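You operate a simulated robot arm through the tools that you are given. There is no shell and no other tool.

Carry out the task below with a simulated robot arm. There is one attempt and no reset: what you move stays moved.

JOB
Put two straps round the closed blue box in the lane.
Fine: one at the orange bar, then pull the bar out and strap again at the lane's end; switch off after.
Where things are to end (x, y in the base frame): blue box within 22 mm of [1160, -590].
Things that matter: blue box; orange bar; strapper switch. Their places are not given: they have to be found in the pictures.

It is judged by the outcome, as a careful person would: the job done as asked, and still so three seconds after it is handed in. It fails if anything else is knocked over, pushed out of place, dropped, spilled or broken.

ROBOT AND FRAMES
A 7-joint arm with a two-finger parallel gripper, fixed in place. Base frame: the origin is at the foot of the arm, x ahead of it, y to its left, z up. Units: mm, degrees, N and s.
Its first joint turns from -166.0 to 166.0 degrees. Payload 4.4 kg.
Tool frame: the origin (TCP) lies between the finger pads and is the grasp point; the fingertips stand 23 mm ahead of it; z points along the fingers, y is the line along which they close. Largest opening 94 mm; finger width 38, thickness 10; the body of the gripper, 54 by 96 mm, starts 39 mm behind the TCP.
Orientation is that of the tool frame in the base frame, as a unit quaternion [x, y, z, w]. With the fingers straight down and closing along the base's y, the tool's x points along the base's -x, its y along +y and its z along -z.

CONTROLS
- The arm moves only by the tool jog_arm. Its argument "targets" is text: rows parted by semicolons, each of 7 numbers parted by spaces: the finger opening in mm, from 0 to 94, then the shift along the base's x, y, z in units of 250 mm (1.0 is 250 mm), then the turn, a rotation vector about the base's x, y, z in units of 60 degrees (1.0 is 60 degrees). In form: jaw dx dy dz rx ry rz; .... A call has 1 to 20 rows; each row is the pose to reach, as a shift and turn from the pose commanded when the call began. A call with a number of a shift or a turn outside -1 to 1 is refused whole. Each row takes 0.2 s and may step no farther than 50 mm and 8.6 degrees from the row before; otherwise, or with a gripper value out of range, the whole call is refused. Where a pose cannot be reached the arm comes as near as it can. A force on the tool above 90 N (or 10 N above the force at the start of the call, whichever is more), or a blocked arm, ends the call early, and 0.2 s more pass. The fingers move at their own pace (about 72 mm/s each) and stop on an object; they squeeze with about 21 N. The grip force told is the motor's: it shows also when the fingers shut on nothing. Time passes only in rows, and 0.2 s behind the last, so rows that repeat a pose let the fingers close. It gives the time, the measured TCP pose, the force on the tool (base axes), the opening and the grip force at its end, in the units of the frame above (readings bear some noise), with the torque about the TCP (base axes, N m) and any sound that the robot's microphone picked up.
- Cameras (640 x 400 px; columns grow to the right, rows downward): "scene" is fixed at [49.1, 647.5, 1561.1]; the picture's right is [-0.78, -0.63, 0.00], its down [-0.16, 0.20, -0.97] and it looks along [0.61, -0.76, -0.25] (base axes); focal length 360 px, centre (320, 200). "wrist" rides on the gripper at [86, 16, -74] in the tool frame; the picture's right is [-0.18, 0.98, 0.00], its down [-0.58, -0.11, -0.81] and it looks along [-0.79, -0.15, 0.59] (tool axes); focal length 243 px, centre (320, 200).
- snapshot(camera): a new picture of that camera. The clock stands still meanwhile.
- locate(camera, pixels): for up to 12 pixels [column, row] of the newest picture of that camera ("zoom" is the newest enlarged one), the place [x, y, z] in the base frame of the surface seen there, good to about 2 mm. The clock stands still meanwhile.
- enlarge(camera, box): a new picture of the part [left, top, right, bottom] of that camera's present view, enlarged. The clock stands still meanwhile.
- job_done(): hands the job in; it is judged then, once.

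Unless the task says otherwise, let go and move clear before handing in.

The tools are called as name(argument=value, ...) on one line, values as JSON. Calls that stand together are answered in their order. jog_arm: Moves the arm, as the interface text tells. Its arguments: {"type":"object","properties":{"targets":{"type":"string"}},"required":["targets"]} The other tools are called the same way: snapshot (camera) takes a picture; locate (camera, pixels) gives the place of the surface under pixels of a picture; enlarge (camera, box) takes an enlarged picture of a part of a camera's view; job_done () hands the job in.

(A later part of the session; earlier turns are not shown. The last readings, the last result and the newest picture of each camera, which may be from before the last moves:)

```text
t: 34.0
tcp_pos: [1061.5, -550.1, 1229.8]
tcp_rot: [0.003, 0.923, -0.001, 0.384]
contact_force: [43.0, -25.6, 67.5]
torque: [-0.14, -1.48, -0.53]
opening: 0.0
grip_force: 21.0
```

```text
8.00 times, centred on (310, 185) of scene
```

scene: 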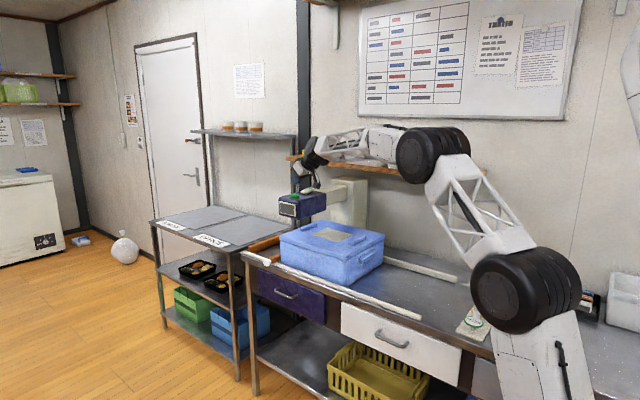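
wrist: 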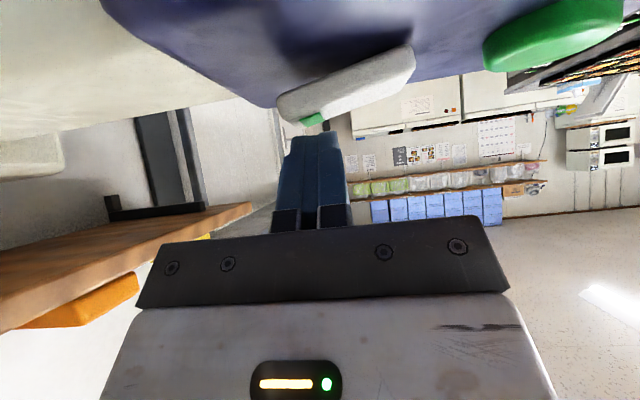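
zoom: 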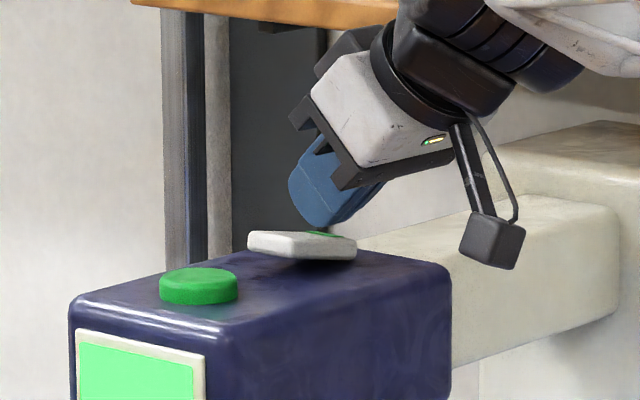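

The rocker tipped over and the panel is now lit green, so the strapper is on. I'll lift, return to the button and press it.

jog_arm(targets="0 0 0 0.06 0 0 0; 0 0 0 0.16 0 0 0; 0 -0.01 0.15 0.16 0 0 0; 0 -0.02 0.3 0.16 0 0 0; 0 -0.02 0.41 0.16 0 0 0; 0 -0.02 0.41 0.05 0 0 0; 0 -0.02 0.41 0 0 0 0; 0 -0.02 0.41 0 0 0 0")

jog_arm(targets="0 0 0 -0.01 0 0 0; 0 0 0 -0.02 0 0 0; 0 0 0 -0.03 0 0 0; 0 0 0 -0.04 0 0 0; 0 0 0 -0.04 0 0 0")

enlarge(camera="scene", box=[230, 170, 390, 270])

```text
t: 35.8
tcp_pos: [1056.4, -445.0, 1223.6]
tcp_rot: [0.002, 0.925, 0.002, 0.381]
contact_force: [-0.1, 0.6, 0.6]
torque: [-0.01, -0.02, 0.0]
opening: 0.0
grip_force: 21.4
```

```text
t: 37.0
tcp_pos: [1056.5, -446.5, 1217.9]
tcp_rot: [0.001, 0.924, 0.002, 0.382]
contact_force: [-7.0, 2.3, 30.7]
torque: [-0.04, 0.13, 0.07]
opening: 0.0
grip_force: 20.0
heard: click
```

```text
4.00 times, centred on (310, 220) of scene
```

zoom: 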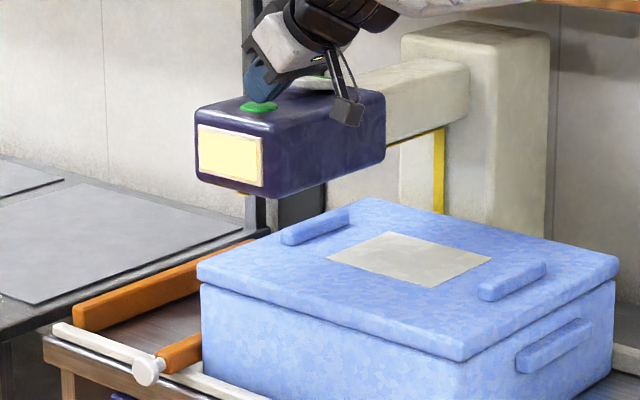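

The panel turned yellow and a yellow strap is coming down, so a cycle has started. I'll lift off the button and wait for it to finish.

jog_arm(targets="0 0 0 0.05 0 0 0; 0 0 0 0.12 0 0 0; 0 0 0 0.2 0 0 0; 0 0 0 0.2 0 0 0; 0 0 0 0.2 0 0 0; 0 0 0 0.2 0 0 0; 0 0 0 0.2 0 0 0; 0 0 0 0.2 0 0 0; 0 0 0 0.2 0 0 0; 0 0 0 0.2 0 0 0")

enlarge(camera="scene", box=[230, 170, 390, 270])

```text
t: 39.2
tcp_pos: [1057.2, -448.0, 1263.7]
tcp_rot: [0.002, 0.925, 0.002, 0.381]
contact_force: [-0.1, -0.3, -0.2]
torque: [-0.01, -0.03, -0.06]
opening: 0.0
grip_force: 21.2
```

```text
4.00 times, centred on (310, 220) of scene
```

zoom: 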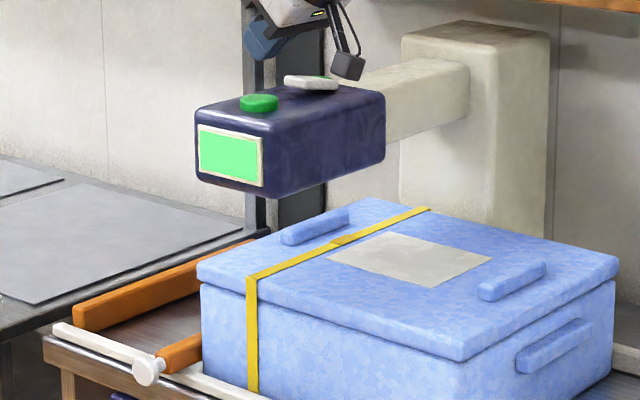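

The first strap is on and the panel is green again. Next I'll take hold of the orange bar's white knob, so I'm measuring the knob, rail and bench edge closely.

enlarge(camera="scene", box=[240, 240, 304, 280])

locate(camera="zoom", pixels=[[268, 195], [255, 215], [285, 200], [270, 225], [270, 175], [300, 185], [320, 170], [200, 215], [200, 240], [330, 240], [340, 265], [400, 150]])

```text
10.00 times, centred on (272, 260) of scene
```

zoom: 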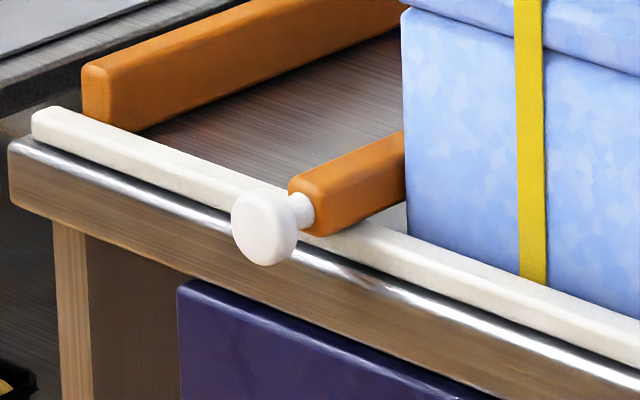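

```text
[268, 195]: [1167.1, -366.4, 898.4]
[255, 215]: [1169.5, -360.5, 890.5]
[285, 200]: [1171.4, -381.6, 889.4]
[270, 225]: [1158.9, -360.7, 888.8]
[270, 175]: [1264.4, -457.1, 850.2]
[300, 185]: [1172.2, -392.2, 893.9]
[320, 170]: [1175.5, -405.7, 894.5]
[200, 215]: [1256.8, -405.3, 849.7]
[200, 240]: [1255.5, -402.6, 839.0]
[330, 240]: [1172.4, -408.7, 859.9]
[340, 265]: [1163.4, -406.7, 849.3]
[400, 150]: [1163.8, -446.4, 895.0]
```

The knob's disc is centred near (1163,-365,888), and the bench edge is at y≈-402, so there's free space in front. I'll move out in front of the bench, roll the tool 90° and open the fingers.

jog_arm(targets="0 -0.05 0.15 0 0 0 0; 0 -0.1 0.3 0 0 0 0; 0 -0.15 0.45 0 0.1 0 -0.1; 40 -0.2 0.6 0 0.2 0 -0.2; 60 -0.2 0.6 0 0.3 0 -0.3; 60 -0.2 0.6 0 0.4 0 -0.4; 60 -0.2 0.6 0 0.5 0 -0.5; 60 -0.2 0.6 0 0.6 0 -0.6; 60 -0.2 0.6 0 0.7 0 -0.7; 60 -0.2 0.6 0 0.8 0 -0.8; 60 -0.2 0.6 0 0.9 0 -0.9; 60 -0.2 0.6 0 1 0 -1; 60 -0.2 0.6 0 1 0 -1")

snapshot(camera="scene")

snapshot(camera="wrist")

```text
t: 42.0
tcp_pos: [1006.7, -296.2, 1263.7]
tcp_rot: [0.625, 0.68, 0.262, 0.28]
contact_force: [0.3, 0.0, 0.6]
torque: [-0.02, 0.0, 0.0]
opening: 60.2
grip_force: 0.0
```

```text
taken
```

scene: 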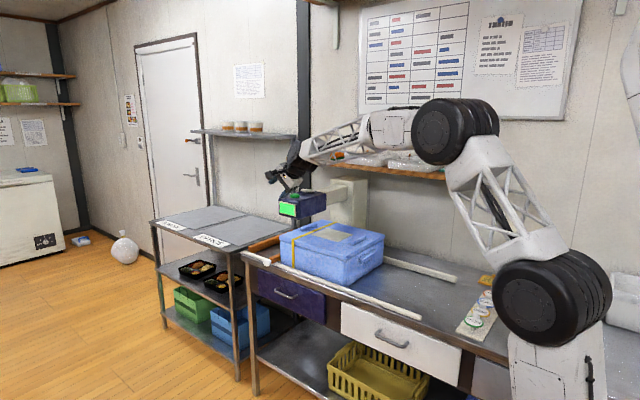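

```text
taken
```

wrist: 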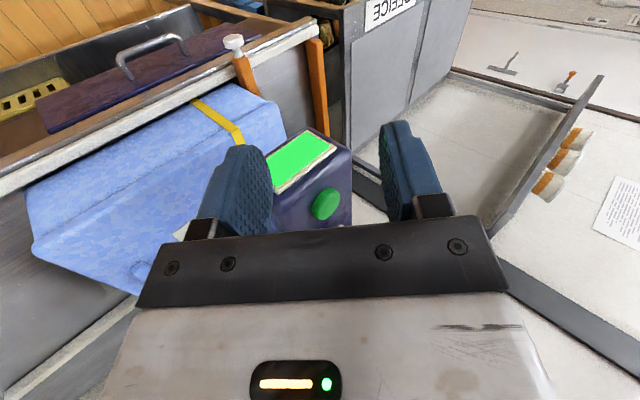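

The tool is rolled with its camera facing out. To keep the wrist clear of the strapper head I'll yaw the tool about 20° and descend in front of the bench.

jog_arm(targets="60 0 0.04 -0.15 -0.036 0.0065 -0.0746; 60 0 0.04 -0.3 -0.072 0.013 -0.149; 60 0 0.04 -0.45 -0.108 0.0195 -0.2237; 60 0 0.04 -0.6 -0.108 0.0195 -0.2237; 60 0.05 0.04 -0.75 -0.108 0.0195 -0.2237; 60 0.1 0.0 -0.9 -0.108 0.0195 -0.2237; 60 0.1 0.0 -0.9 -0.108 0.0195 -0.2237")

snapshot(camera="scene")

snapshot(camera="wrist")

```text
t: 43.6
tcp_pos: [1032.2, -296.8, 1037.9]
tcp_rot: [0.685, 0.62, 0.181, 0.337]
contact_force: [0.2, 0.5, 0.3]
torque: [-0.01, -0.02, 0.01]
opening: 60.1
grip_force: 0.0
```

```text
taken
```

scene: 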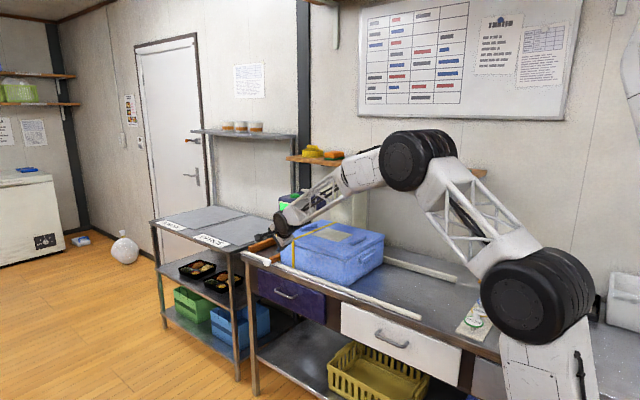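

```text
taken
```

wrist: 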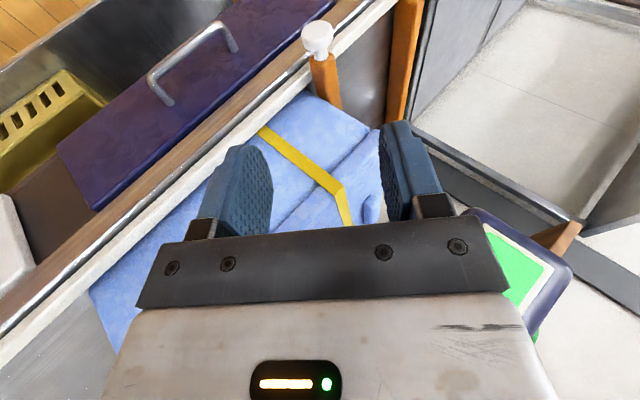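

The knob is visible in the wrist view at (317,38). I'm locating it precisely.

enlarge(camera="wrist", box=[270, 0, 380, 70])

locate(camera="wrist", pixels=[[317, 35], [304, 35], [331, 35], [317, 25], [318, 46], [318, 54], [320, 70], [318, 62], [310, 70], [333, 70]])

```text
5.71 times, centred on (325, 35) of wrist
```

zoom: 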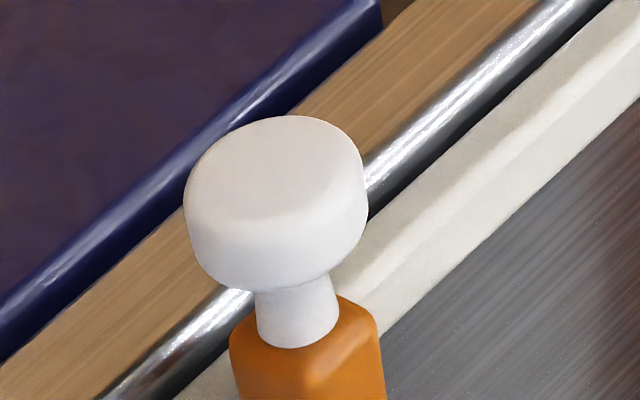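

```text
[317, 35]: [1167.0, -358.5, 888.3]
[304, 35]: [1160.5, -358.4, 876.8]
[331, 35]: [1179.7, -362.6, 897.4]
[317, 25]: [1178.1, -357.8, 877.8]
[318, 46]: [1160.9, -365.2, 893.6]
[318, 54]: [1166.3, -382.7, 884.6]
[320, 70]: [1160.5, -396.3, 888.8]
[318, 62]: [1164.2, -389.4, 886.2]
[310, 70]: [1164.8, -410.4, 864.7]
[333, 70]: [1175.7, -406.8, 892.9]
```

The disc is centred near (1166,-366,885) with a radius of about 17 mm. I'm moving to a pre-grasp point 80 mm short along the tool axis.

jog_arm(targets="60 0.1 -0.05 -0.12 0 0 0; 60 0.2 -0.1 -0.24 0 0 0; 60 0.323 -0.187 -0.35 0 0 0; 60 0.323 -0.187 -0.385 0 0 0; 60 0.323 -0.187 -0.385 0 0 0")

snapshot(camera="wrist")

enlarge(camera="scene", box=[230, 180, 358, 260])

```text
t: 44.8
tcp_pos: [1114.5, -343.7, 943.2]
tcp_rot: [0.685, 0.62, 0.181, 0.338]
contact_force: [0.1, -0.2, 0.4]
torque: [-0.01, -0.01, -0.01]
opening: 59.8
grip_force: 0.1
```

```text
taken
```

wrist: 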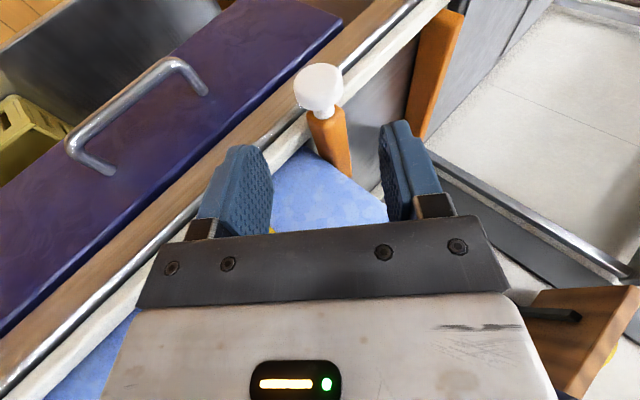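

```text
5.00 times, centred on (294, 220) of scene
```

zoom: 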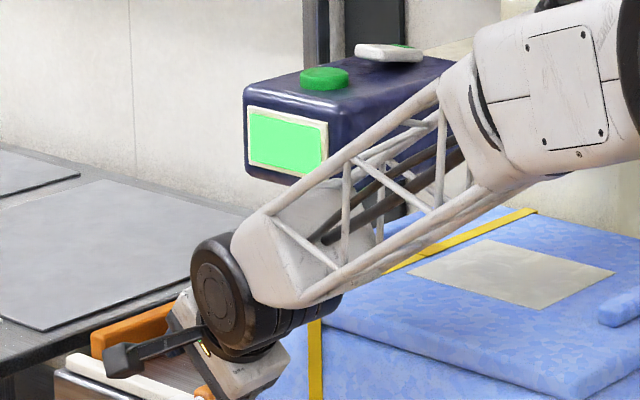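

The knob lies between the fingers ahead. Before advancing, I'll check how close the wrist and forearm are to the box and head.

locate(camera="zoom", pixels=[[212, 290], [270, 320], [330, 305], [290, 330], [240, 350], [345, 230], [440, 95], [250, 250], [300, 180], [325, 340], [280, 355], [200, 330]])

```text
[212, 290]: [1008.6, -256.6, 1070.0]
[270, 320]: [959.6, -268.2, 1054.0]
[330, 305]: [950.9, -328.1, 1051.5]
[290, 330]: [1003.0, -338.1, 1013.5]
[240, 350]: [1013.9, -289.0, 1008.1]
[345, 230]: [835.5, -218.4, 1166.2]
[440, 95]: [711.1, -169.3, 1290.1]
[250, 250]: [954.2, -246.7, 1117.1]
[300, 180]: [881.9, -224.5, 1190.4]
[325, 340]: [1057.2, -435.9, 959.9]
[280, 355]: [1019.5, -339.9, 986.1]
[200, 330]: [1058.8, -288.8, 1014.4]
```

The wrist's -y end is near y=-345, well clear of the box (-436) and head (-403). I'll advance so the knob sits between the pads.

jog_arm(targets="60 0.07 -0.026 -0.08 0 0 0; 60 0.14 -0.052 -0.156 0 0 0; 60 0.19 -0.073 -0.215 0 0 0; 60 0.19 -0.073 -0.215 0 0 0")

snapshot(camera="wrist")

enlarge(camera="scene", box=[230, 200, 326, 260])

```text
t: 45.8
tcp_pos: [1161.3, -362.9, 889.8]
tcp_rot: [0.685, 0.62, 0.181, 0.338]
contact_force: [-0.4, 0.7, 0.1]
torque: [-0.03, 0.0, -0.03]
opening: 59.8
grip_force: 0.0
```

```text
taken
```

wrist: 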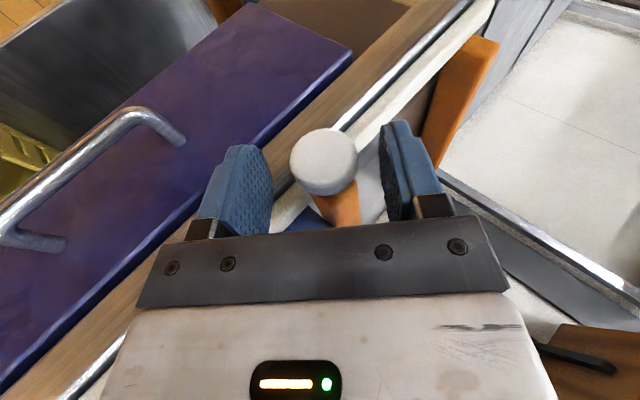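

```text
6.67 times, centred on (278, 230) of scene
```

zoom: 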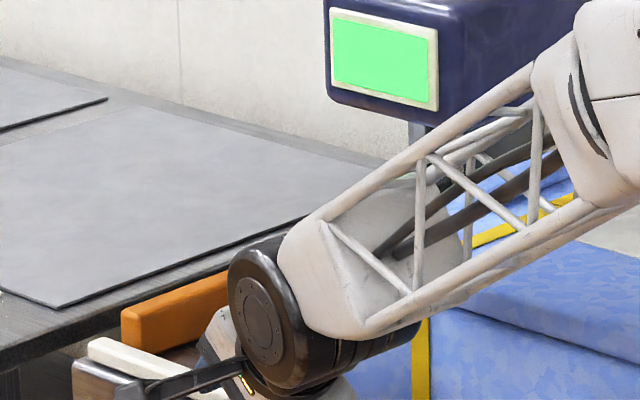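

The knob at (322,160) is centred between the pads. I'm closing the fingers on it.

jog_arm(targets="40 0 0 0 0 0 0; 20 0 0 0 0 0 0; 10 0 0 0 0 0 0; 10 0 0 0 0 0 0")

snapshot(camera="wrist")

```text
t: 46.8
tcp_pos: [1161.8, -362.0, 892.1]
tcp_rot: [0.685, 0.619, 0.181, 0.338]
contact_force: [32.2, 1.3, 7.8]
torque: [0.02, -0.42, 0.29]
opening: 32.7
grip_force: 45.3
```

```text
taken
```

wrist: 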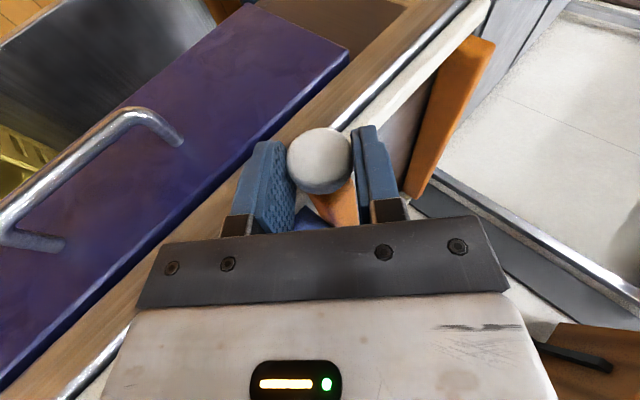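

The grip holds at 32.7 mm, but a side load of 32 N in x shows it is slightly off-centre. I'll ease the tool toward +x, then draw gently in +y.

jog_arm(targets="10 0.008 0 0.002 0 0 0; 10 0.014 0 0.004 0 0 0; 10 0.014 0 0.004 0 0 0")

jog_arm(targets="10 0 0.03 0 0 0 0; 10 0 0.06 0 0 0 0; 10 0 0.1 0 0 0 0; 10 0 0.1 0 0 0 0")

snapshot(camera="wrist")

```text
t: 47.6
tcp_pos: [1163.4, -363.1, 891.5]
tcp_rot: [0.686, 0.619, 0.181, 0.337]
contact_force: [-21.0, 8.5, 22.3]
torque: [-0.01, -0.07, -0.04]
opening: 33.1
grip_force: 45.0
```

```text
t: 48.6
tcp_pos: [1162.5, -337.6, 890.4]
tcp_rot: [0.685, 0.619, 0.181, 0.338]
contact_force: [2.4, -0.9, 21.1]
torque: [-0.32, -0.31, -0.08]
opening: 32.9
grip_force: 45.2
```

```text
taken
```

wrist: 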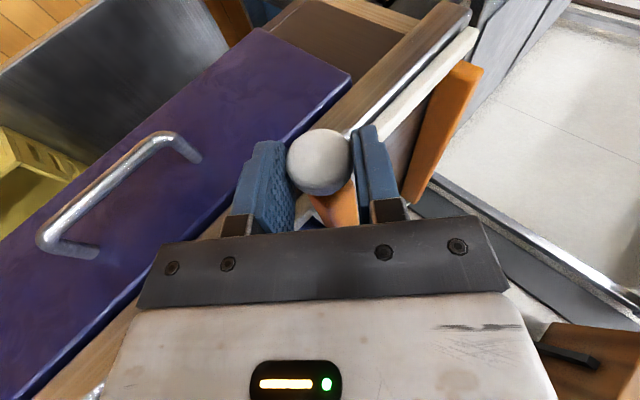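

The bar is coming out with the knob, about 25 mm so far. I'll keep drawing it in +y and watch the forces.

jog_arm(targets="10 0 0.04 0 0 0 0; 10 0 0.08 0 0 0 0; 10 0 0.12 0 0 0 0; 10 0 0.16 0 0 0 0; 10 0 0.16 0 0 0 0")

snapshot(camera="wrist")

enlarge(camera="scene", box=[230, 200, 326, 260])

```text
t: 49.8
tcp_pos: [1165.0, -296.7, 889.4]
tcp_rot: [0.685, 0.62, 0.181, 0.338]
contact_force: [18.5, 0.4, 13.5]
torque: [-0.04, -0.38, 0.13]
opening: 32.8
grip_force: 44.7
```

```text
taken
```

wrist: 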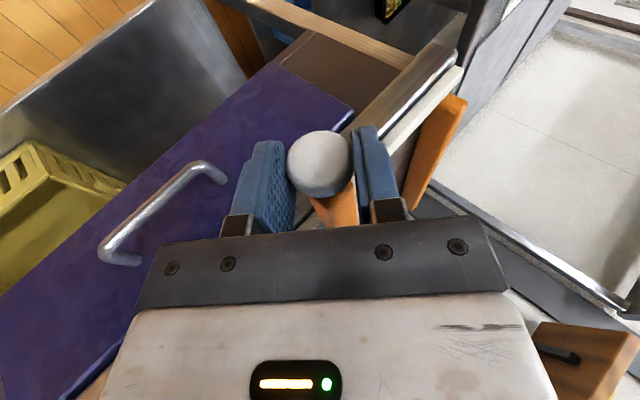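

```text
6.67 times, centred on (278, 230) of scene
```

zoom: 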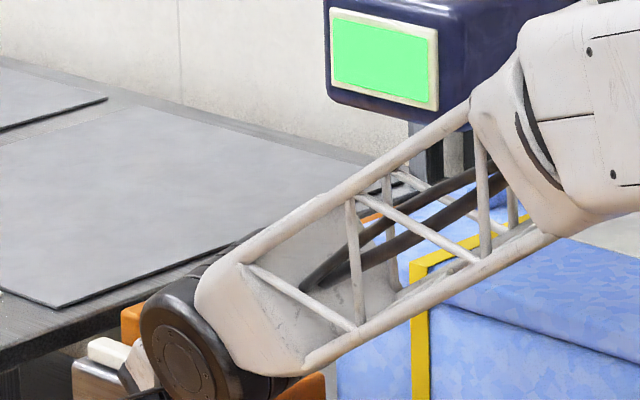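

The bar is out about 66 mm. I'll continue in smaller steps until it meets its stop or is well clear of the box.

jog_arm(targets="10 0 0.03 0 0 0 0; 10 0 0.06 0 0 0 0; 10 0 0.06 0 0 0 0")

jog_arm(targets="10 0 0.03 0 0 0 0; 10 0 0.06 0 0 0 0; 10 0 0.06 0 0 0 0")

snapshot(camera="wrist")

```text
t: 50.6
tcp_pos: [1164.2, -282.9, 892.0]
tcp_rot: [0.685, 0.62, 0.181, 0.337]
contact_force: [23.8, 0.0, 8.0]
torque: [-0.09, -0.31, 0.0]
opening: 32.8
grip_force: 44.4
```

```text
t: 51.4
tcp_pos: [1163.1, -268.2, 889.7]
tcp_rot: [0.686, 0.619, 0.181, 0.336]
contact_force: [-2.4, -25.1, 12.4]
torque: [-0.65, -0.04, -0.42]
opening: 32.9
grip_force: 44.9
```

```text
taken
```

wrist: 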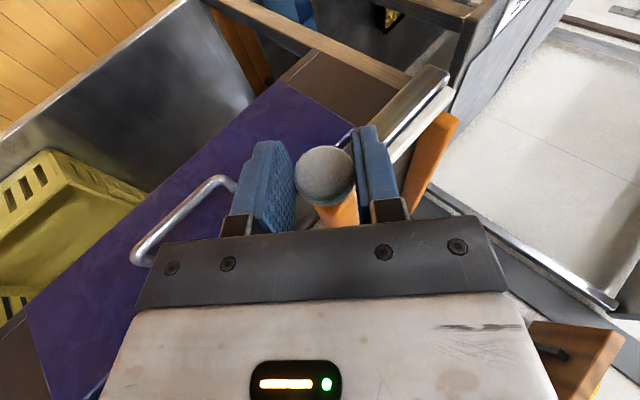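

A pull-back of -25 N in y shows the bar has reached its stop, about 92 mm out. I'll let go and retreat along the tool axis.

jog_arm(targets="20 0 -0.008 0 0 0 0; 60 0 -0.008 0 0 0 0; 62 0 -0.008 0 0 0 0; 62 0 -0.008 0 0 0 0; 62 -0.07 0.02 0.075 0 0 0; 62 -0.15 0.05 0.16 0 0 0; 62 -0.27 0.1 0.28 0 0 0; 62 -0.4 0.15 0.4 0 0 0; 62 -0.5 0.2 0.5 0 0 0")

snapshot(camera="wrist")

enlarge(camera="scene", box=[230, 200, 358, 280])

```text
t: 53.4
tcp_pos: [1036.9, -220.7, 1012.6]
tcp_rot: [0.686, 0.619, 0.18, 0.337]
contact_force: [-0.2, 0.3, -1.5]
torque: [-0.03, -0.07, 0.01]
opening: 62.2
grip_force: 0.1
```

```text
taken
```

wrist: 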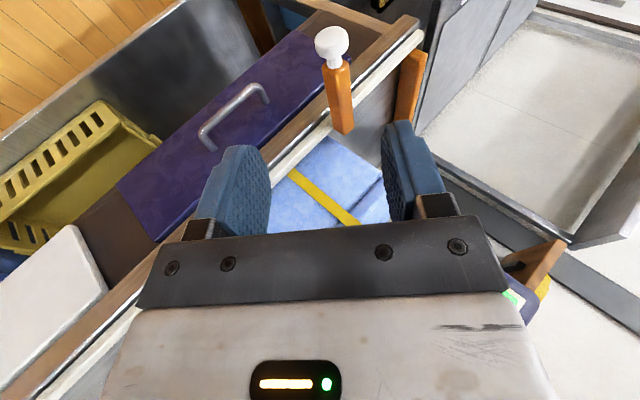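

```text
5.00 times, centred on (294, 240) of scene
```

zoom: 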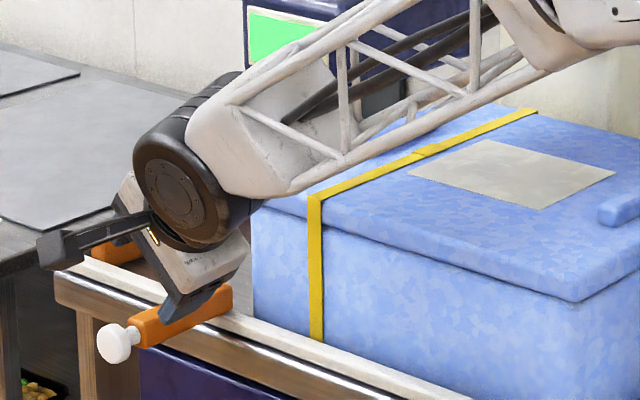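

The bar is drawn out past the rail, with its inner end at about (343,130) in the wrist view. I'm checking that end, then lifting away and rolling the tool back.

locate(camera="wrist", pixels=[[343, 130], [340, 122], [333, 45], [410, 60], [400, 120], [350, 115]])

jog_arm(targets="62 -0.1 0 0.14 0 0 0; 62 -0.2 0 0.28 0 0 0; 62 -0.3 0 0.42 0.036 -0.0065 0.0746; 60 -0.4 0 0.56 0.072 -0.013 0.149; 60 -0.52 0 0.7 0.108 -0.0195 0.2237; 60 -0.7 -0.05 0.75 0.108 -0.0195 0.2237; 60 -0.88 -0.1 0.75 0.108 -0.0195 0.2237; 60 -1 -0.15 0.75 0.108 -0.0195 0.2237")

jog_arm(targets="60 -0.1 -0.1 0 -0.1 0 0.1; 60 -0.2 -0.2 0 -0.2 0 0.2; 60 -0.3 -0.3 0 -0.3 0 0.3; 60 -0.4 -0.4 0 -0.4 0 0.4; 60 -0.5 -0.5 0 -0.5 0 0.5; 60 -0.56 -0.6 0 -0.6 0 0.6; 60 -0.56 -0.7 0 -0.7 0 0.7; 60 -0.56 -0.8 0 -0.8 0 0.8; 60 -0.56 -0.9 0 -0.9 0 0.9; 60 -0.56 -1 0 -1 0 1; 50 -0.56 -1 -0.15 -1 0 1; 50 -0.56 -1 -0.3 -1 0 1")

snapshot(camera="scene")

snapshot(camera="wrist")

```text
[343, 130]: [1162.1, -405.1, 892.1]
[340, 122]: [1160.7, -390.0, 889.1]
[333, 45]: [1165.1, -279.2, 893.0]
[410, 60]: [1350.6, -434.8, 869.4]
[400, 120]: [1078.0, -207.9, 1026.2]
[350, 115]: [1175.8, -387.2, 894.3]
```

```text
t: 55.2
tcp_pos: [790.4, -254.1, 1201.9]
tcp_rot: [0.624, 0.681, 0.26, 0.282]
contact_force: [0.0, 0.0, 0.3]
torque: [0.05, -0.02, 0.04]
opening: 60.1
grip_force: 0.0
```

```text
t: 58.0
tcp_pos: [699.0, -432.9, 1132.7]
tcp_rot: [-0.048, 0.922, 0.021, 0.382]
contact_force: [0.0, -0.1, 0.4]
torque: [0.03, -0.03, -0.01]
opening: 50.1
grip_force: 0.1
stopped in row 12: the arm was blocked; the commanded pose is now the measured one
```

```text
taken
```

scene: 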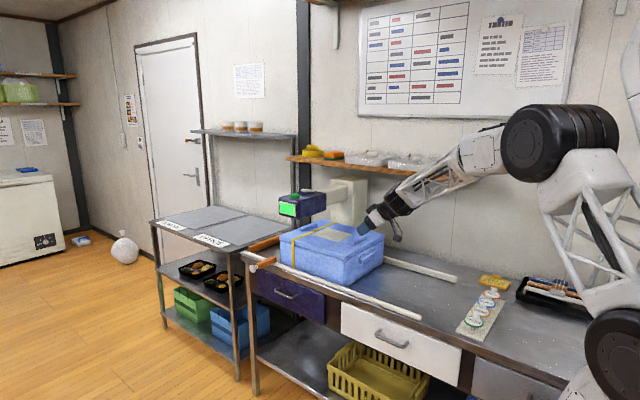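

```text
taken
```

wrist: 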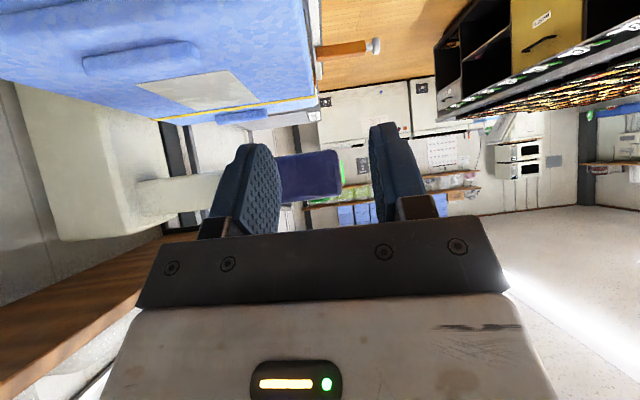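

The last call ended "blocked" at (699,-433,1133) with almost no tool force, so a link or a joint limit may be in the way. I'll check the arm against the shelf and nearby items.

locate(camera="scene", pixels=[[535, 145], [600, 130], [480, 150], [430, 185], [395, 205], [345, 153], [420, 172], [290, 158], [372, 213], [400, 235]])

enlarge(camera="scene", box=[320, 80, 640, 280])

```text
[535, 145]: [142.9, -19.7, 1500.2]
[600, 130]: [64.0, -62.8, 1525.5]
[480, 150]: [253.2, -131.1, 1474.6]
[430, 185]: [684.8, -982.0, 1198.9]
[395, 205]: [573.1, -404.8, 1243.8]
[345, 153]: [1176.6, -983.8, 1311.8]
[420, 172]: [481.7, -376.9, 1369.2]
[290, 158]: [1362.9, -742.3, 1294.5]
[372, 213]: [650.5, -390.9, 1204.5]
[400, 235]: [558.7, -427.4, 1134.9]
```

```text
2.00 times, centred on (480, 180) of scene
```

zoom: 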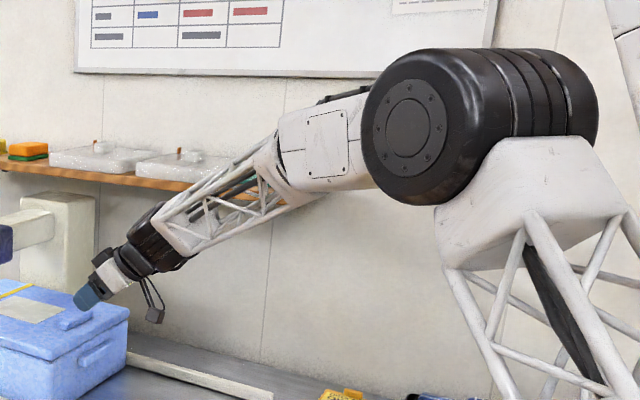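

No part of the arm is touching anything. The forearm and tool are nearly in line, so this looks like a wrist limit. I'll lift and steepen the tool toward vertical before going on.

jog_arm(targets="50 0 0 0.1 0 0.1 0; 50 0 0 0.2 0 0.2 0; 50 -0.05 0 0.25 0 0.333 0; 50 -0.1 0 0.25 0 0.4 0; 50 -0.1 0 0.25 0 0.4 0")

snapshot(camera="scene")

```text
t: 59.2
tcp_pos: [671.5, -433.8, 1196.3]
tcp_rot: [-0.043, 0.982, 0.03, 0.182]
contact_force: [-0.9, 0.3, -1.4]
torque: [-0.02, 0.01, -0.01]
opening: 50.3
grip_force: 0.0
```

```text
taken
```

scene: 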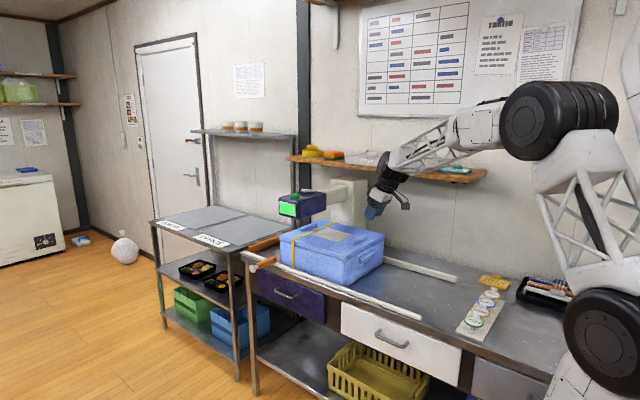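

The wrist moves freely again. I'll take out the small roll error, go over behind the box at y≈-585, and descend behind its rear handle.

jog_arm(targets="50 0 -0.15 0 -0.02 0 -0.045; 50 0.02 -0.3 0 -0.0415 0 -0.0913; 50 0.04 -0.45 0 -0.0415 0 -0.0913; 50 0.06 -0.605 0 -0.0415 0 -0.0913; 50 0.06 -0.605 -0.15 -0.0415 0 -0.0913; 50 0.06 -0.605 -0.3 -0.0415 0 -0.0913; 50 0.06 -0.605 -0.45 -0.0415 0 -0.0913; 50 0.06 -0.605 -0.6 -0.0415 0 -0.0913; 50 0.06 -0.605 -0.75 -0.0415 0 -0.0913; 50 0.06 -0.605 -0.9 -0.0415 0 -0.0913; 50 0.06 -0.605 -0.98 -0.0415 0 -0.0913")

snapshot(camera="wrist")

enlarge(camera="scene", box=[230, 180, 454, 320])

```text
t: 61.6
tcp_pos: [684.4, -584.3, 951.6]
tcp_rot: [0.0, 0.983, 0.0, 0.184]
contact_force: [-0.3, 0.2, 0.3]
torque: [-0.01, 0.04, -0.03]
opening: 49.8
grip_force: 0.1
```

```text
taken
```

wrist: 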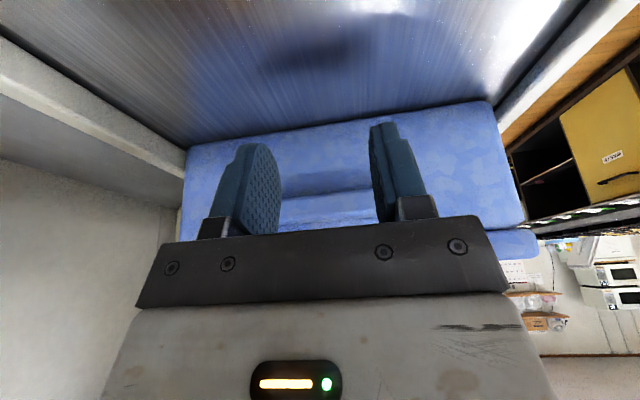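

```text
2.86 times, centred on (342, 250) of scene
```

zoom: 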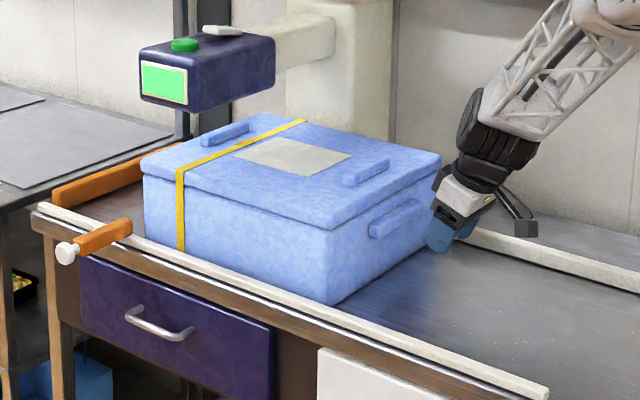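

The fingers are lined up behind the handle, and the bar is out of the lane. I'll push the box on slowly.

jog_arm(targets="30 0.1 0 0 0 0 0; 30 0.19 0 0 0 0 0; 30 0.23 0 0 0 0 0; 30 0.26 0 0 0 0 0; 30 0.31 0 0 0 0 0; 30 0.37 0 0 0 0 0; 30 0.43 0 0 0 0 0; 30 0.49 0 0 0 0 0; 30 0.55 0 0 0 0 0; 30 0.61 0 0 0 0 0; 30 0.67 0 0 0 0 0; 30 0.72 0 0 0 0 0; 30 0.76 0 0 0 0 0")

enlarge(camera="scene", box=[230, 180, 454, 320])

snapshot(camera="wrist")

```text
t: 64.4
tcp_pos: [876.7, -586.2, 952.5]
tcp_rot: [0.0, 0.983, 0.0, 0.183]
contact_force: [-2.1, -0.3, -0.9]
torque: [-0.05, 0.04, -0.02]
opening: 30.1
grip_force: 0.2
```

```text
2.86 times, centred on (342, 250) of scene
```

zoom: 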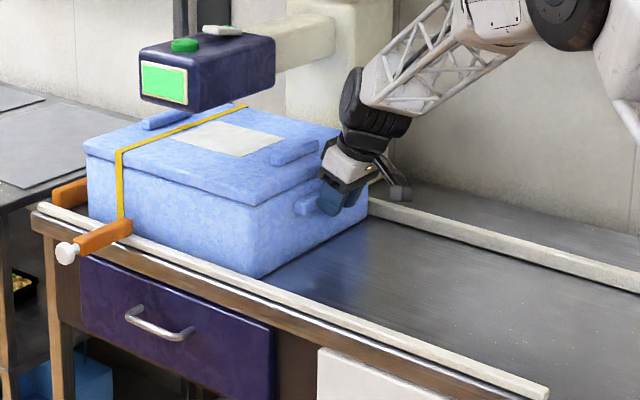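

```text
taken
```

wrist: 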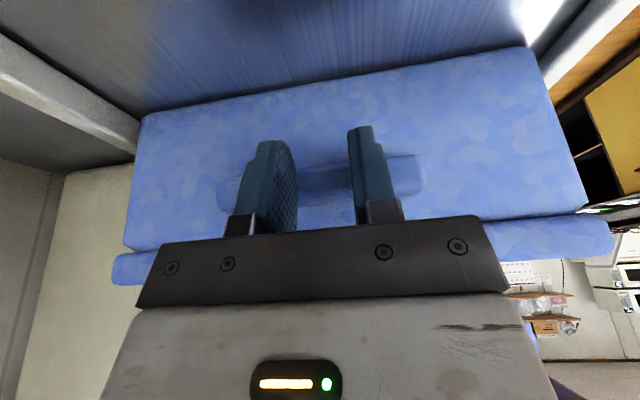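

The box is sliding, with its handle now at about x≈903. There is about 56 mm left to the end stop; I'll go 45 mm and then creep.

jog_arm(targets="30 0.05 0 0 0 0 0; 30 0.1 0 0 0 0 0; 30 0.14 0 0 0 0 0; 30 0.17 0 0 0 0 0; 30 0.18 0 0 0 0 0")

enlarge(camera="scene", box=[230, 180, 390, 280])

locate(camera="zoom", pixels=[[85, 190], [110, 260], [280, 290], [300, 270], [50, 180], [70, 240], [290, 240], [75, 160]])

```text
t: 65.6
tcp_pos: [923.2, -586.1, 951.8]
tcp_rot: [0.001, 0.983, -0.001, 0.183]
contact_force: [-2.5, -1.3, 0.7]
torque: [-0.03, 0.03, -0.01]
opening: 30.1
grip_force: 0.3
```

```text
4.00 times, centred on (310, 230) of scene
```

zoom: 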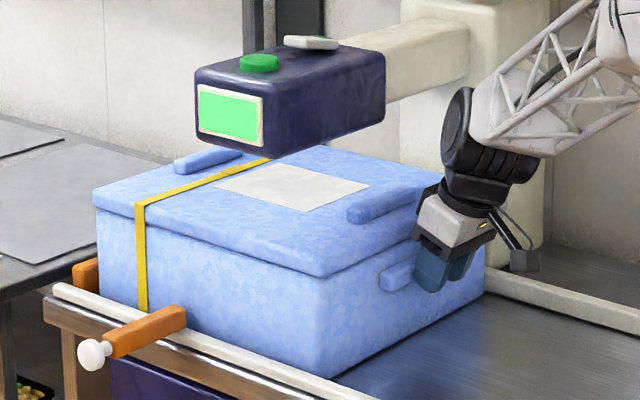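

```text
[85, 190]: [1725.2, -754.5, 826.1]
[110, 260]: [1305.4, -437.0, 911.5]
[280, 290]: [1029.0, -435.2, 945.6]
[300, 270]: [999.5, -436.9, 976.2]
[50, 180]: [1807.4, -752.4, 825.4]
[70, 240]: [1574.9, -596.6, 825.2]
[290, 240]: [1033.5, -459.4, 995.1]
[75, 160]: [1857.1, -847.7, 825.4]
```

The box stays square, with its near side at y≈-436 all along. I'm creeping the last millimetres to the end stop.

jog_arm(targets="30 0.01 0 0 0 0 0; 30 0.02 0 0 0 0 0; 30 0.02 0 0 0 0 0")

jog_arm(targets="30 0.008 0 0 0 0 0; 30 0.016 0 0 0 0 0; 30 0.016 0 0 0 0 0")

```text
t: 66.4
tcp_pos: [928.1, -584.4, 952.7]
tcp_rot: [0.001, 0.983, -0.001, 0.183]
contact_force: [-1.6, 0.1, 0.2]
torque: [-0.05, 0.03, -0.06]
opening: 30.2
grip_force: 0.4
```

```text
t: 67.2
tcp_pos: [931.5, -585.0, 952.8]
tcp_rot: [0.001, 0.983, -0.002, 0.184]
contact_force: [-3.1, 0.8, 1.0]
torque: [0.0, 0.04, -0.01]
opening: 30.1
grip_force: 0.0
```

jog_arm(targets="30 0.008 0 0 0 0 0; 30 0.008 0 0 0 0 0")

jog_arm(targets="30 0.008 0 0 0 0 0; 30 0.008 0 0 0 0 0")

enlarge(camera="scene", box=[230, 180, 390, 280])

locate(camera="zoom", pixels=[[110, 260], [280, 290], [315, 300], [340, 310], [335, 350], [440, 320], [475, 280], [92, 190], [80, 280], [95, 265]])

```text
t: 67.8
tcp_pos: [934.5, -585.2, 951.6]
tcp_rot: [0.001, 0.983, -0.001, 0.183]
contact_force: [-9.1, -1.1, 2.3]
torque: [0.01, 0.07, -0.02]
opening: 29.7
grip_force: 0.1
```

```text
t: 68.4
tcp_pos: [932.8, -585.5, 951.6]
tcp_rot: [0.0, 0.983, -0.001, 0.182]
contact_force: [-45.3, 6.7, 8.4]
torque: [0.24, 0.42, 0.28]
opening: 29.9
grip_force: 0.1
```

```text
4.00 times, centred on (310, 230) of scene
```

zoom: 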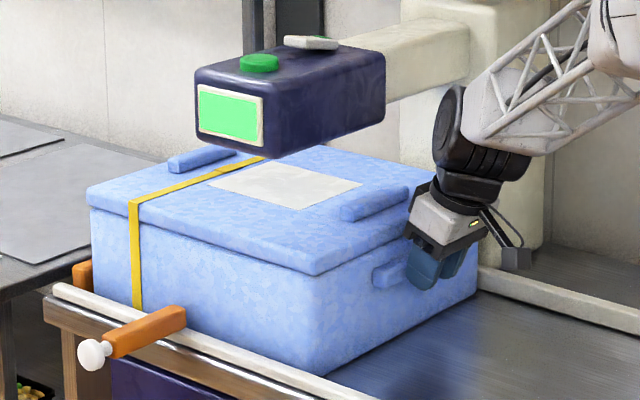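

```text
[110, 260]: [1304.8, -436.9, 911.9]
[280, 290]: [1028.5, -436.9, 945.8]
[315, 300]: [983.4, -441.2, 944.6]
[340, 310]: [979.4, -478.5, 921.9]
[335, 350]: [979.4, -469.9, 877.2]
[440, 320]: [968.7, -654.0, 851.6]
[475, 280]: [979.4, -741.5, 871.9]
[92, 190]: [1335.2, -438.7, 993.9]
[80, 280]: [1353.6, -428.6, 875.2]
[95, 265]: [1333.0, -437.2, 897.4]
```

Force jumped to 45 N and the rear face is at x=979.4, so the box's centre is about (1160,-589). I'll back off, rise, and return to above the button.

jog_arm(targets="30 -0.06 0 0 0 0 0; 20 -0.24 0 0.02 0 0 0; 0 -0.28 0 0.18 0 0 0; 0 -0.28 0 0.36 0 0 0; 0 -0.28 0 0.54 0 0 0; 0 -0.28 0 0.72 0 0 0; 0 -0.28 0 0.9 0 0 0; 0 -0.28 0.05 1 0 0 0; 0 -0.28 0.2 1 0 -0.13 0; 0 -0.28 0.35 1 0 -0.26 0; 0 -0.28 0.5 1 0 -0.4 0; 0 -0.28 0.55 1 0 -0.4 0")

snapshot(camera="scene")

snapshot(camera="wrist")

```text
t: 71.0
tcp_pos: [867.4, -446.2, 1201.0]
tcp_rot: [0.001, 0.924, 0.0, 0.383]
contact_force: [0.5, 0.4, -0.1]
torque: [0.03, 0.01, -0.03]
opening: 0.0
grip_force: 21.3
```

```text
taken
```

scene: 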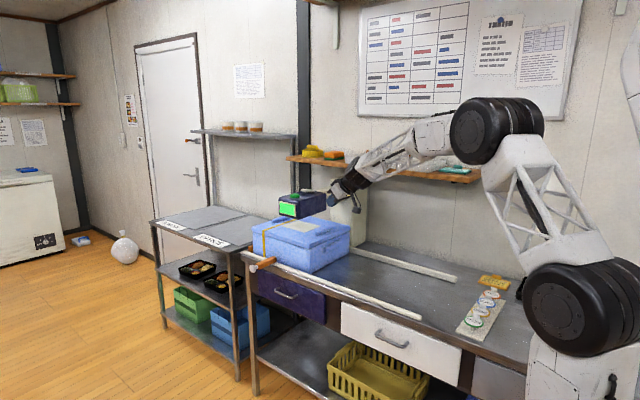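

```text
taken
```

wrist: 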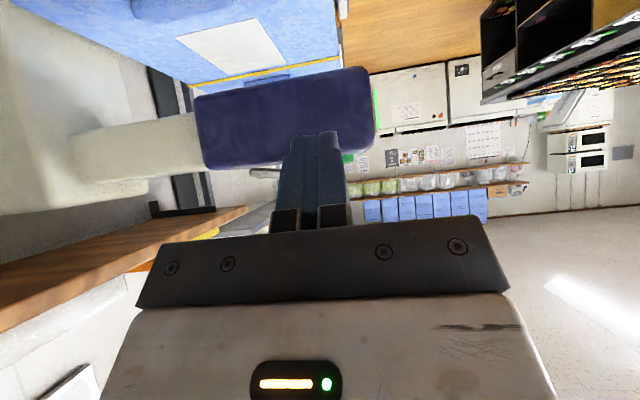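

The fingers are closed at (867,-446,1201). I'll go up, across above the button, and down to just over it.

jog_arm(targets="0 0 0 0.18 0 0 0; 0 0 0 0.34 0 0 0; 0 0.18 0 0.34 0 0 0; 0 0.36 0 0.34 0 0 0; 0 0.54 0 0.34 0 0 0; 0 0.7 0 0.34 0 0 0; 0 0.757 0 0.3 0 0 0; 0 0.757 0 0.15 0 0 0; 0 0.757 0 0.1 0 0 0; 0 0.757 0 0.09 0 0 0")

enlarge(camera="scene", box=[270, 160, 350, 210])

```text
t: 73.2
tcp_pos: [1056.4, -445.5, 1224.8]
tcp_rot: [0.001, 0.924, -0.001, 0.383]
contact_force: [0.1, -0.2, 1.4]
torque: [-0.03, -0.02, 0.01]
opening: 0.2
grip_force: 21.0
```

```text
8.00 times, centred on (310, 185) of scene
```

zoom: 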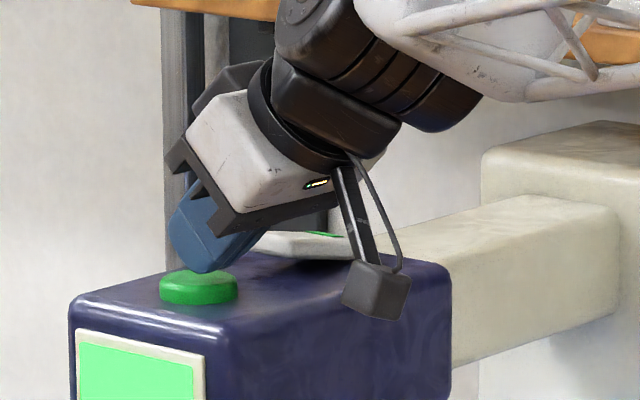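

The fingertips are just above the button and the panel is green. I'll press once until the click and then lift.

jog_arm(targets="0 0 0 -0.01 0 0 0; 0 0 0 -0.02 0 0 0; 0 0 0 -0.028 0 0 0; 0 0 0 -0.028 0 0 0")

enlarge(camera="scene", box=[230, 170, 390, 270])

```text
t: 74.2
tcp_pos: [1055.2, -447.8, 1219.2]
tcp_rot: [0.0, 0.924, -0.001, 0.383]
contact_force: [1.7, 1.5, 8.5]
torque: [0.08, -0.04, 0.05]
opening: 0.2
grip_force: 20.9
heard: click
```

```text
4.00 times, centred on (310, 220) of scene
```

zoom: 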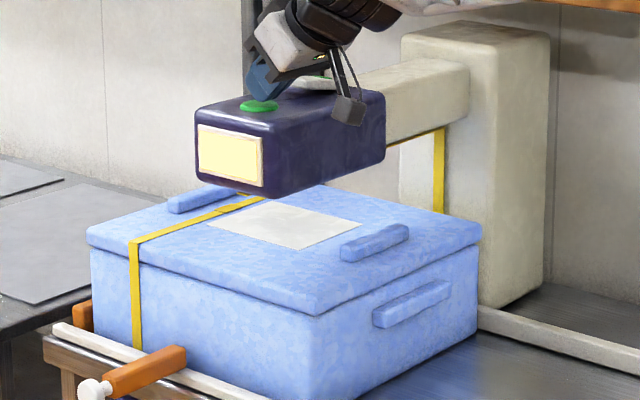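

The panel turned yellow, so the second cycle is running. I'll lift off and wait for it to finish.

jog_arm(targets="0 0 0 0.05 0 0 0; 0 0 0 0.12 0 0 0; 0 0 0 0.2 0 0 0; 0 0 0 0.2 0 0 0; 0 0 0 0.2 0 0 0; 0 0 0 0.2 0 0 0; 0 0 0 0.2 0 0 0; 0 0 0 0.2 0 0 0; 0 0 0 0.2 0 0 0; 0 0 0 0.2 0 0 0; 0 0 0 0.2 0 0 0; 0 0 0 0.2 0 0 0")

enlarge(camera="scene", box=[230, 170, 390, 270])

snapshot(camera="wrist")

```text
t: 76.8
tcp_pos: [1053.2, -448.0, 1268.3]
tcp_rot: [0.001, 0.924, -0.001, 0.383]
contact_force: [0.4, 0.5, -0.3]
torque: [-0.03, 0.0, -0.03]
opening: 0.0
grip_force: 20.7
```

```text
4.00 times, centred on (310, 220) of scene
```

zoom: 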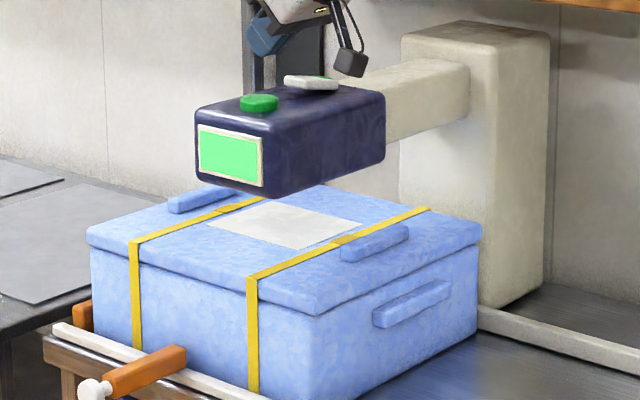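

```text
taken
```

wrist: 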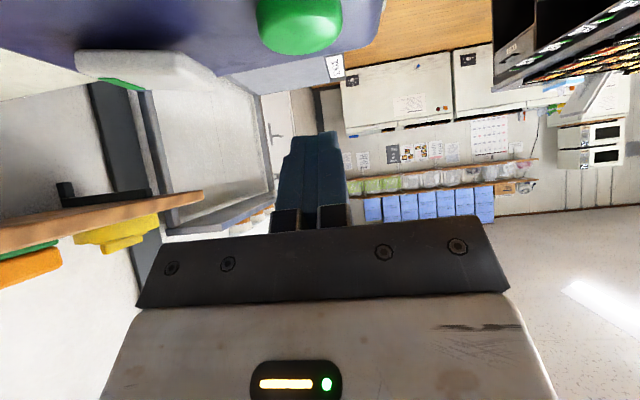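

Two straps are round the box and the panel is green. Now I'll switch off by pressing the raised +y end of the rocker, at about (1065,-509).

enlarge(camera="wrist", box=[60, 0, 380, 110])

locate(camera="wrist", pixels=[[120, 83], [150, 72], [180, 65], [205, 75], [195, 60], [208, 72]])

jog_arm(targets="0 0.02 -0.12 0 0 0 0; 0 0.035 -0.25 0 0 0 0; 0 0.035 -0.25 -0.08 0 0 0; 0 0.035 -0.25 -0.11 0 0 0; 0 0.035 -0.25 -0.12 0 0 0")

enlarge(camera="scene", box=[270, 160, 350, 210])

```text
2.00 times, centred on (220, 55) of wrist
```

zoom: 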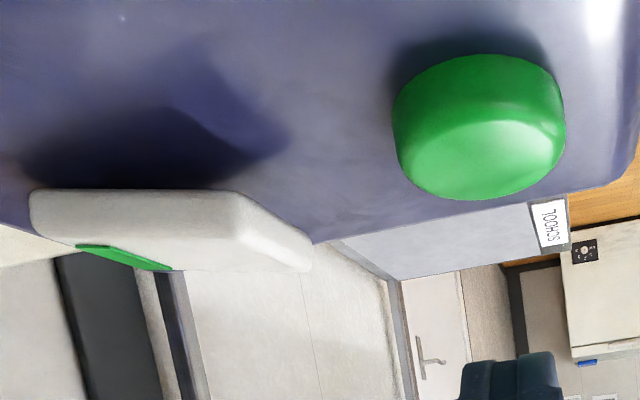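

```text
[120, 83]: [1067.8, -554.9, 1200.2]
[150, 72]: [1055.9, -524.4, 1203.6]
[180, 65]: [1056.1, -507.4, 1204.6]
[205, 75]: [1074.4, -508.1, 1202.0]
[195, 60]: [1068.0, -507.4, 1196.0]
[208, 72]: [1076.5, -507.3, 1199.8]
```

```text
t: 78.0
tcp_pos: [1061.4, -511.9, 1236.9]
tcp_rot: [0.001, 0.924, -0.002, 0.383]
contact_force: [-0.4, 0.2, 1.0]
torque: [-0.02, 0.03, 0.06]
opening: 0.0
grip_force: 21.6
```

```text
8.00 times, centred on (310, 185) of scene
```

zoom: 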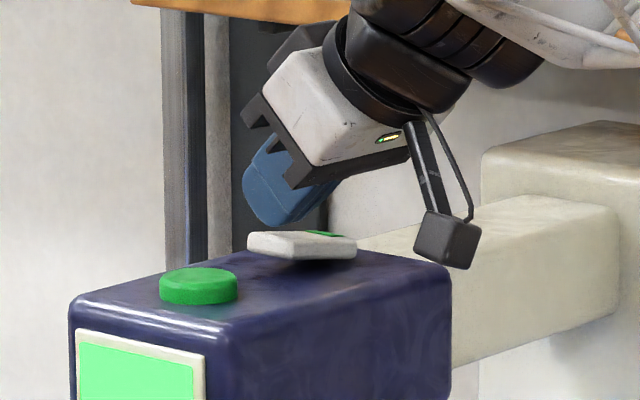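

The fingertips are over the rocker's raised +y end. I'm pressing down gently.

jog_arm(targets="0 0 0.01 -0.012 0 0 0; 0 0 0.01 -0.024 0 0 0; 0 0 0.01 -0.036 0 0 0; 0 0 0.01 -0.036 0 0 0")

enlarge(camera="scene", box=[270, 160, 350, 210])

```text
t: 79.0
tcp_pos: [1062.4, -508.0, 1229.0]
tcp_rot: [0.001, 0.924, -0.001, 0.383]
contact_force: [0.2, -0.1, 0.7]
torque: [-0.02, -0.01, 0.02]
opening: 0.1
grip_force: 20.6
```

```text
8.00 times, centred on (310, 185) of scene
```

zoom: 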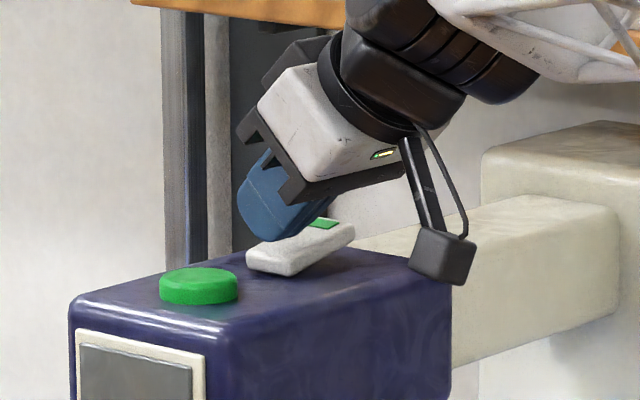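

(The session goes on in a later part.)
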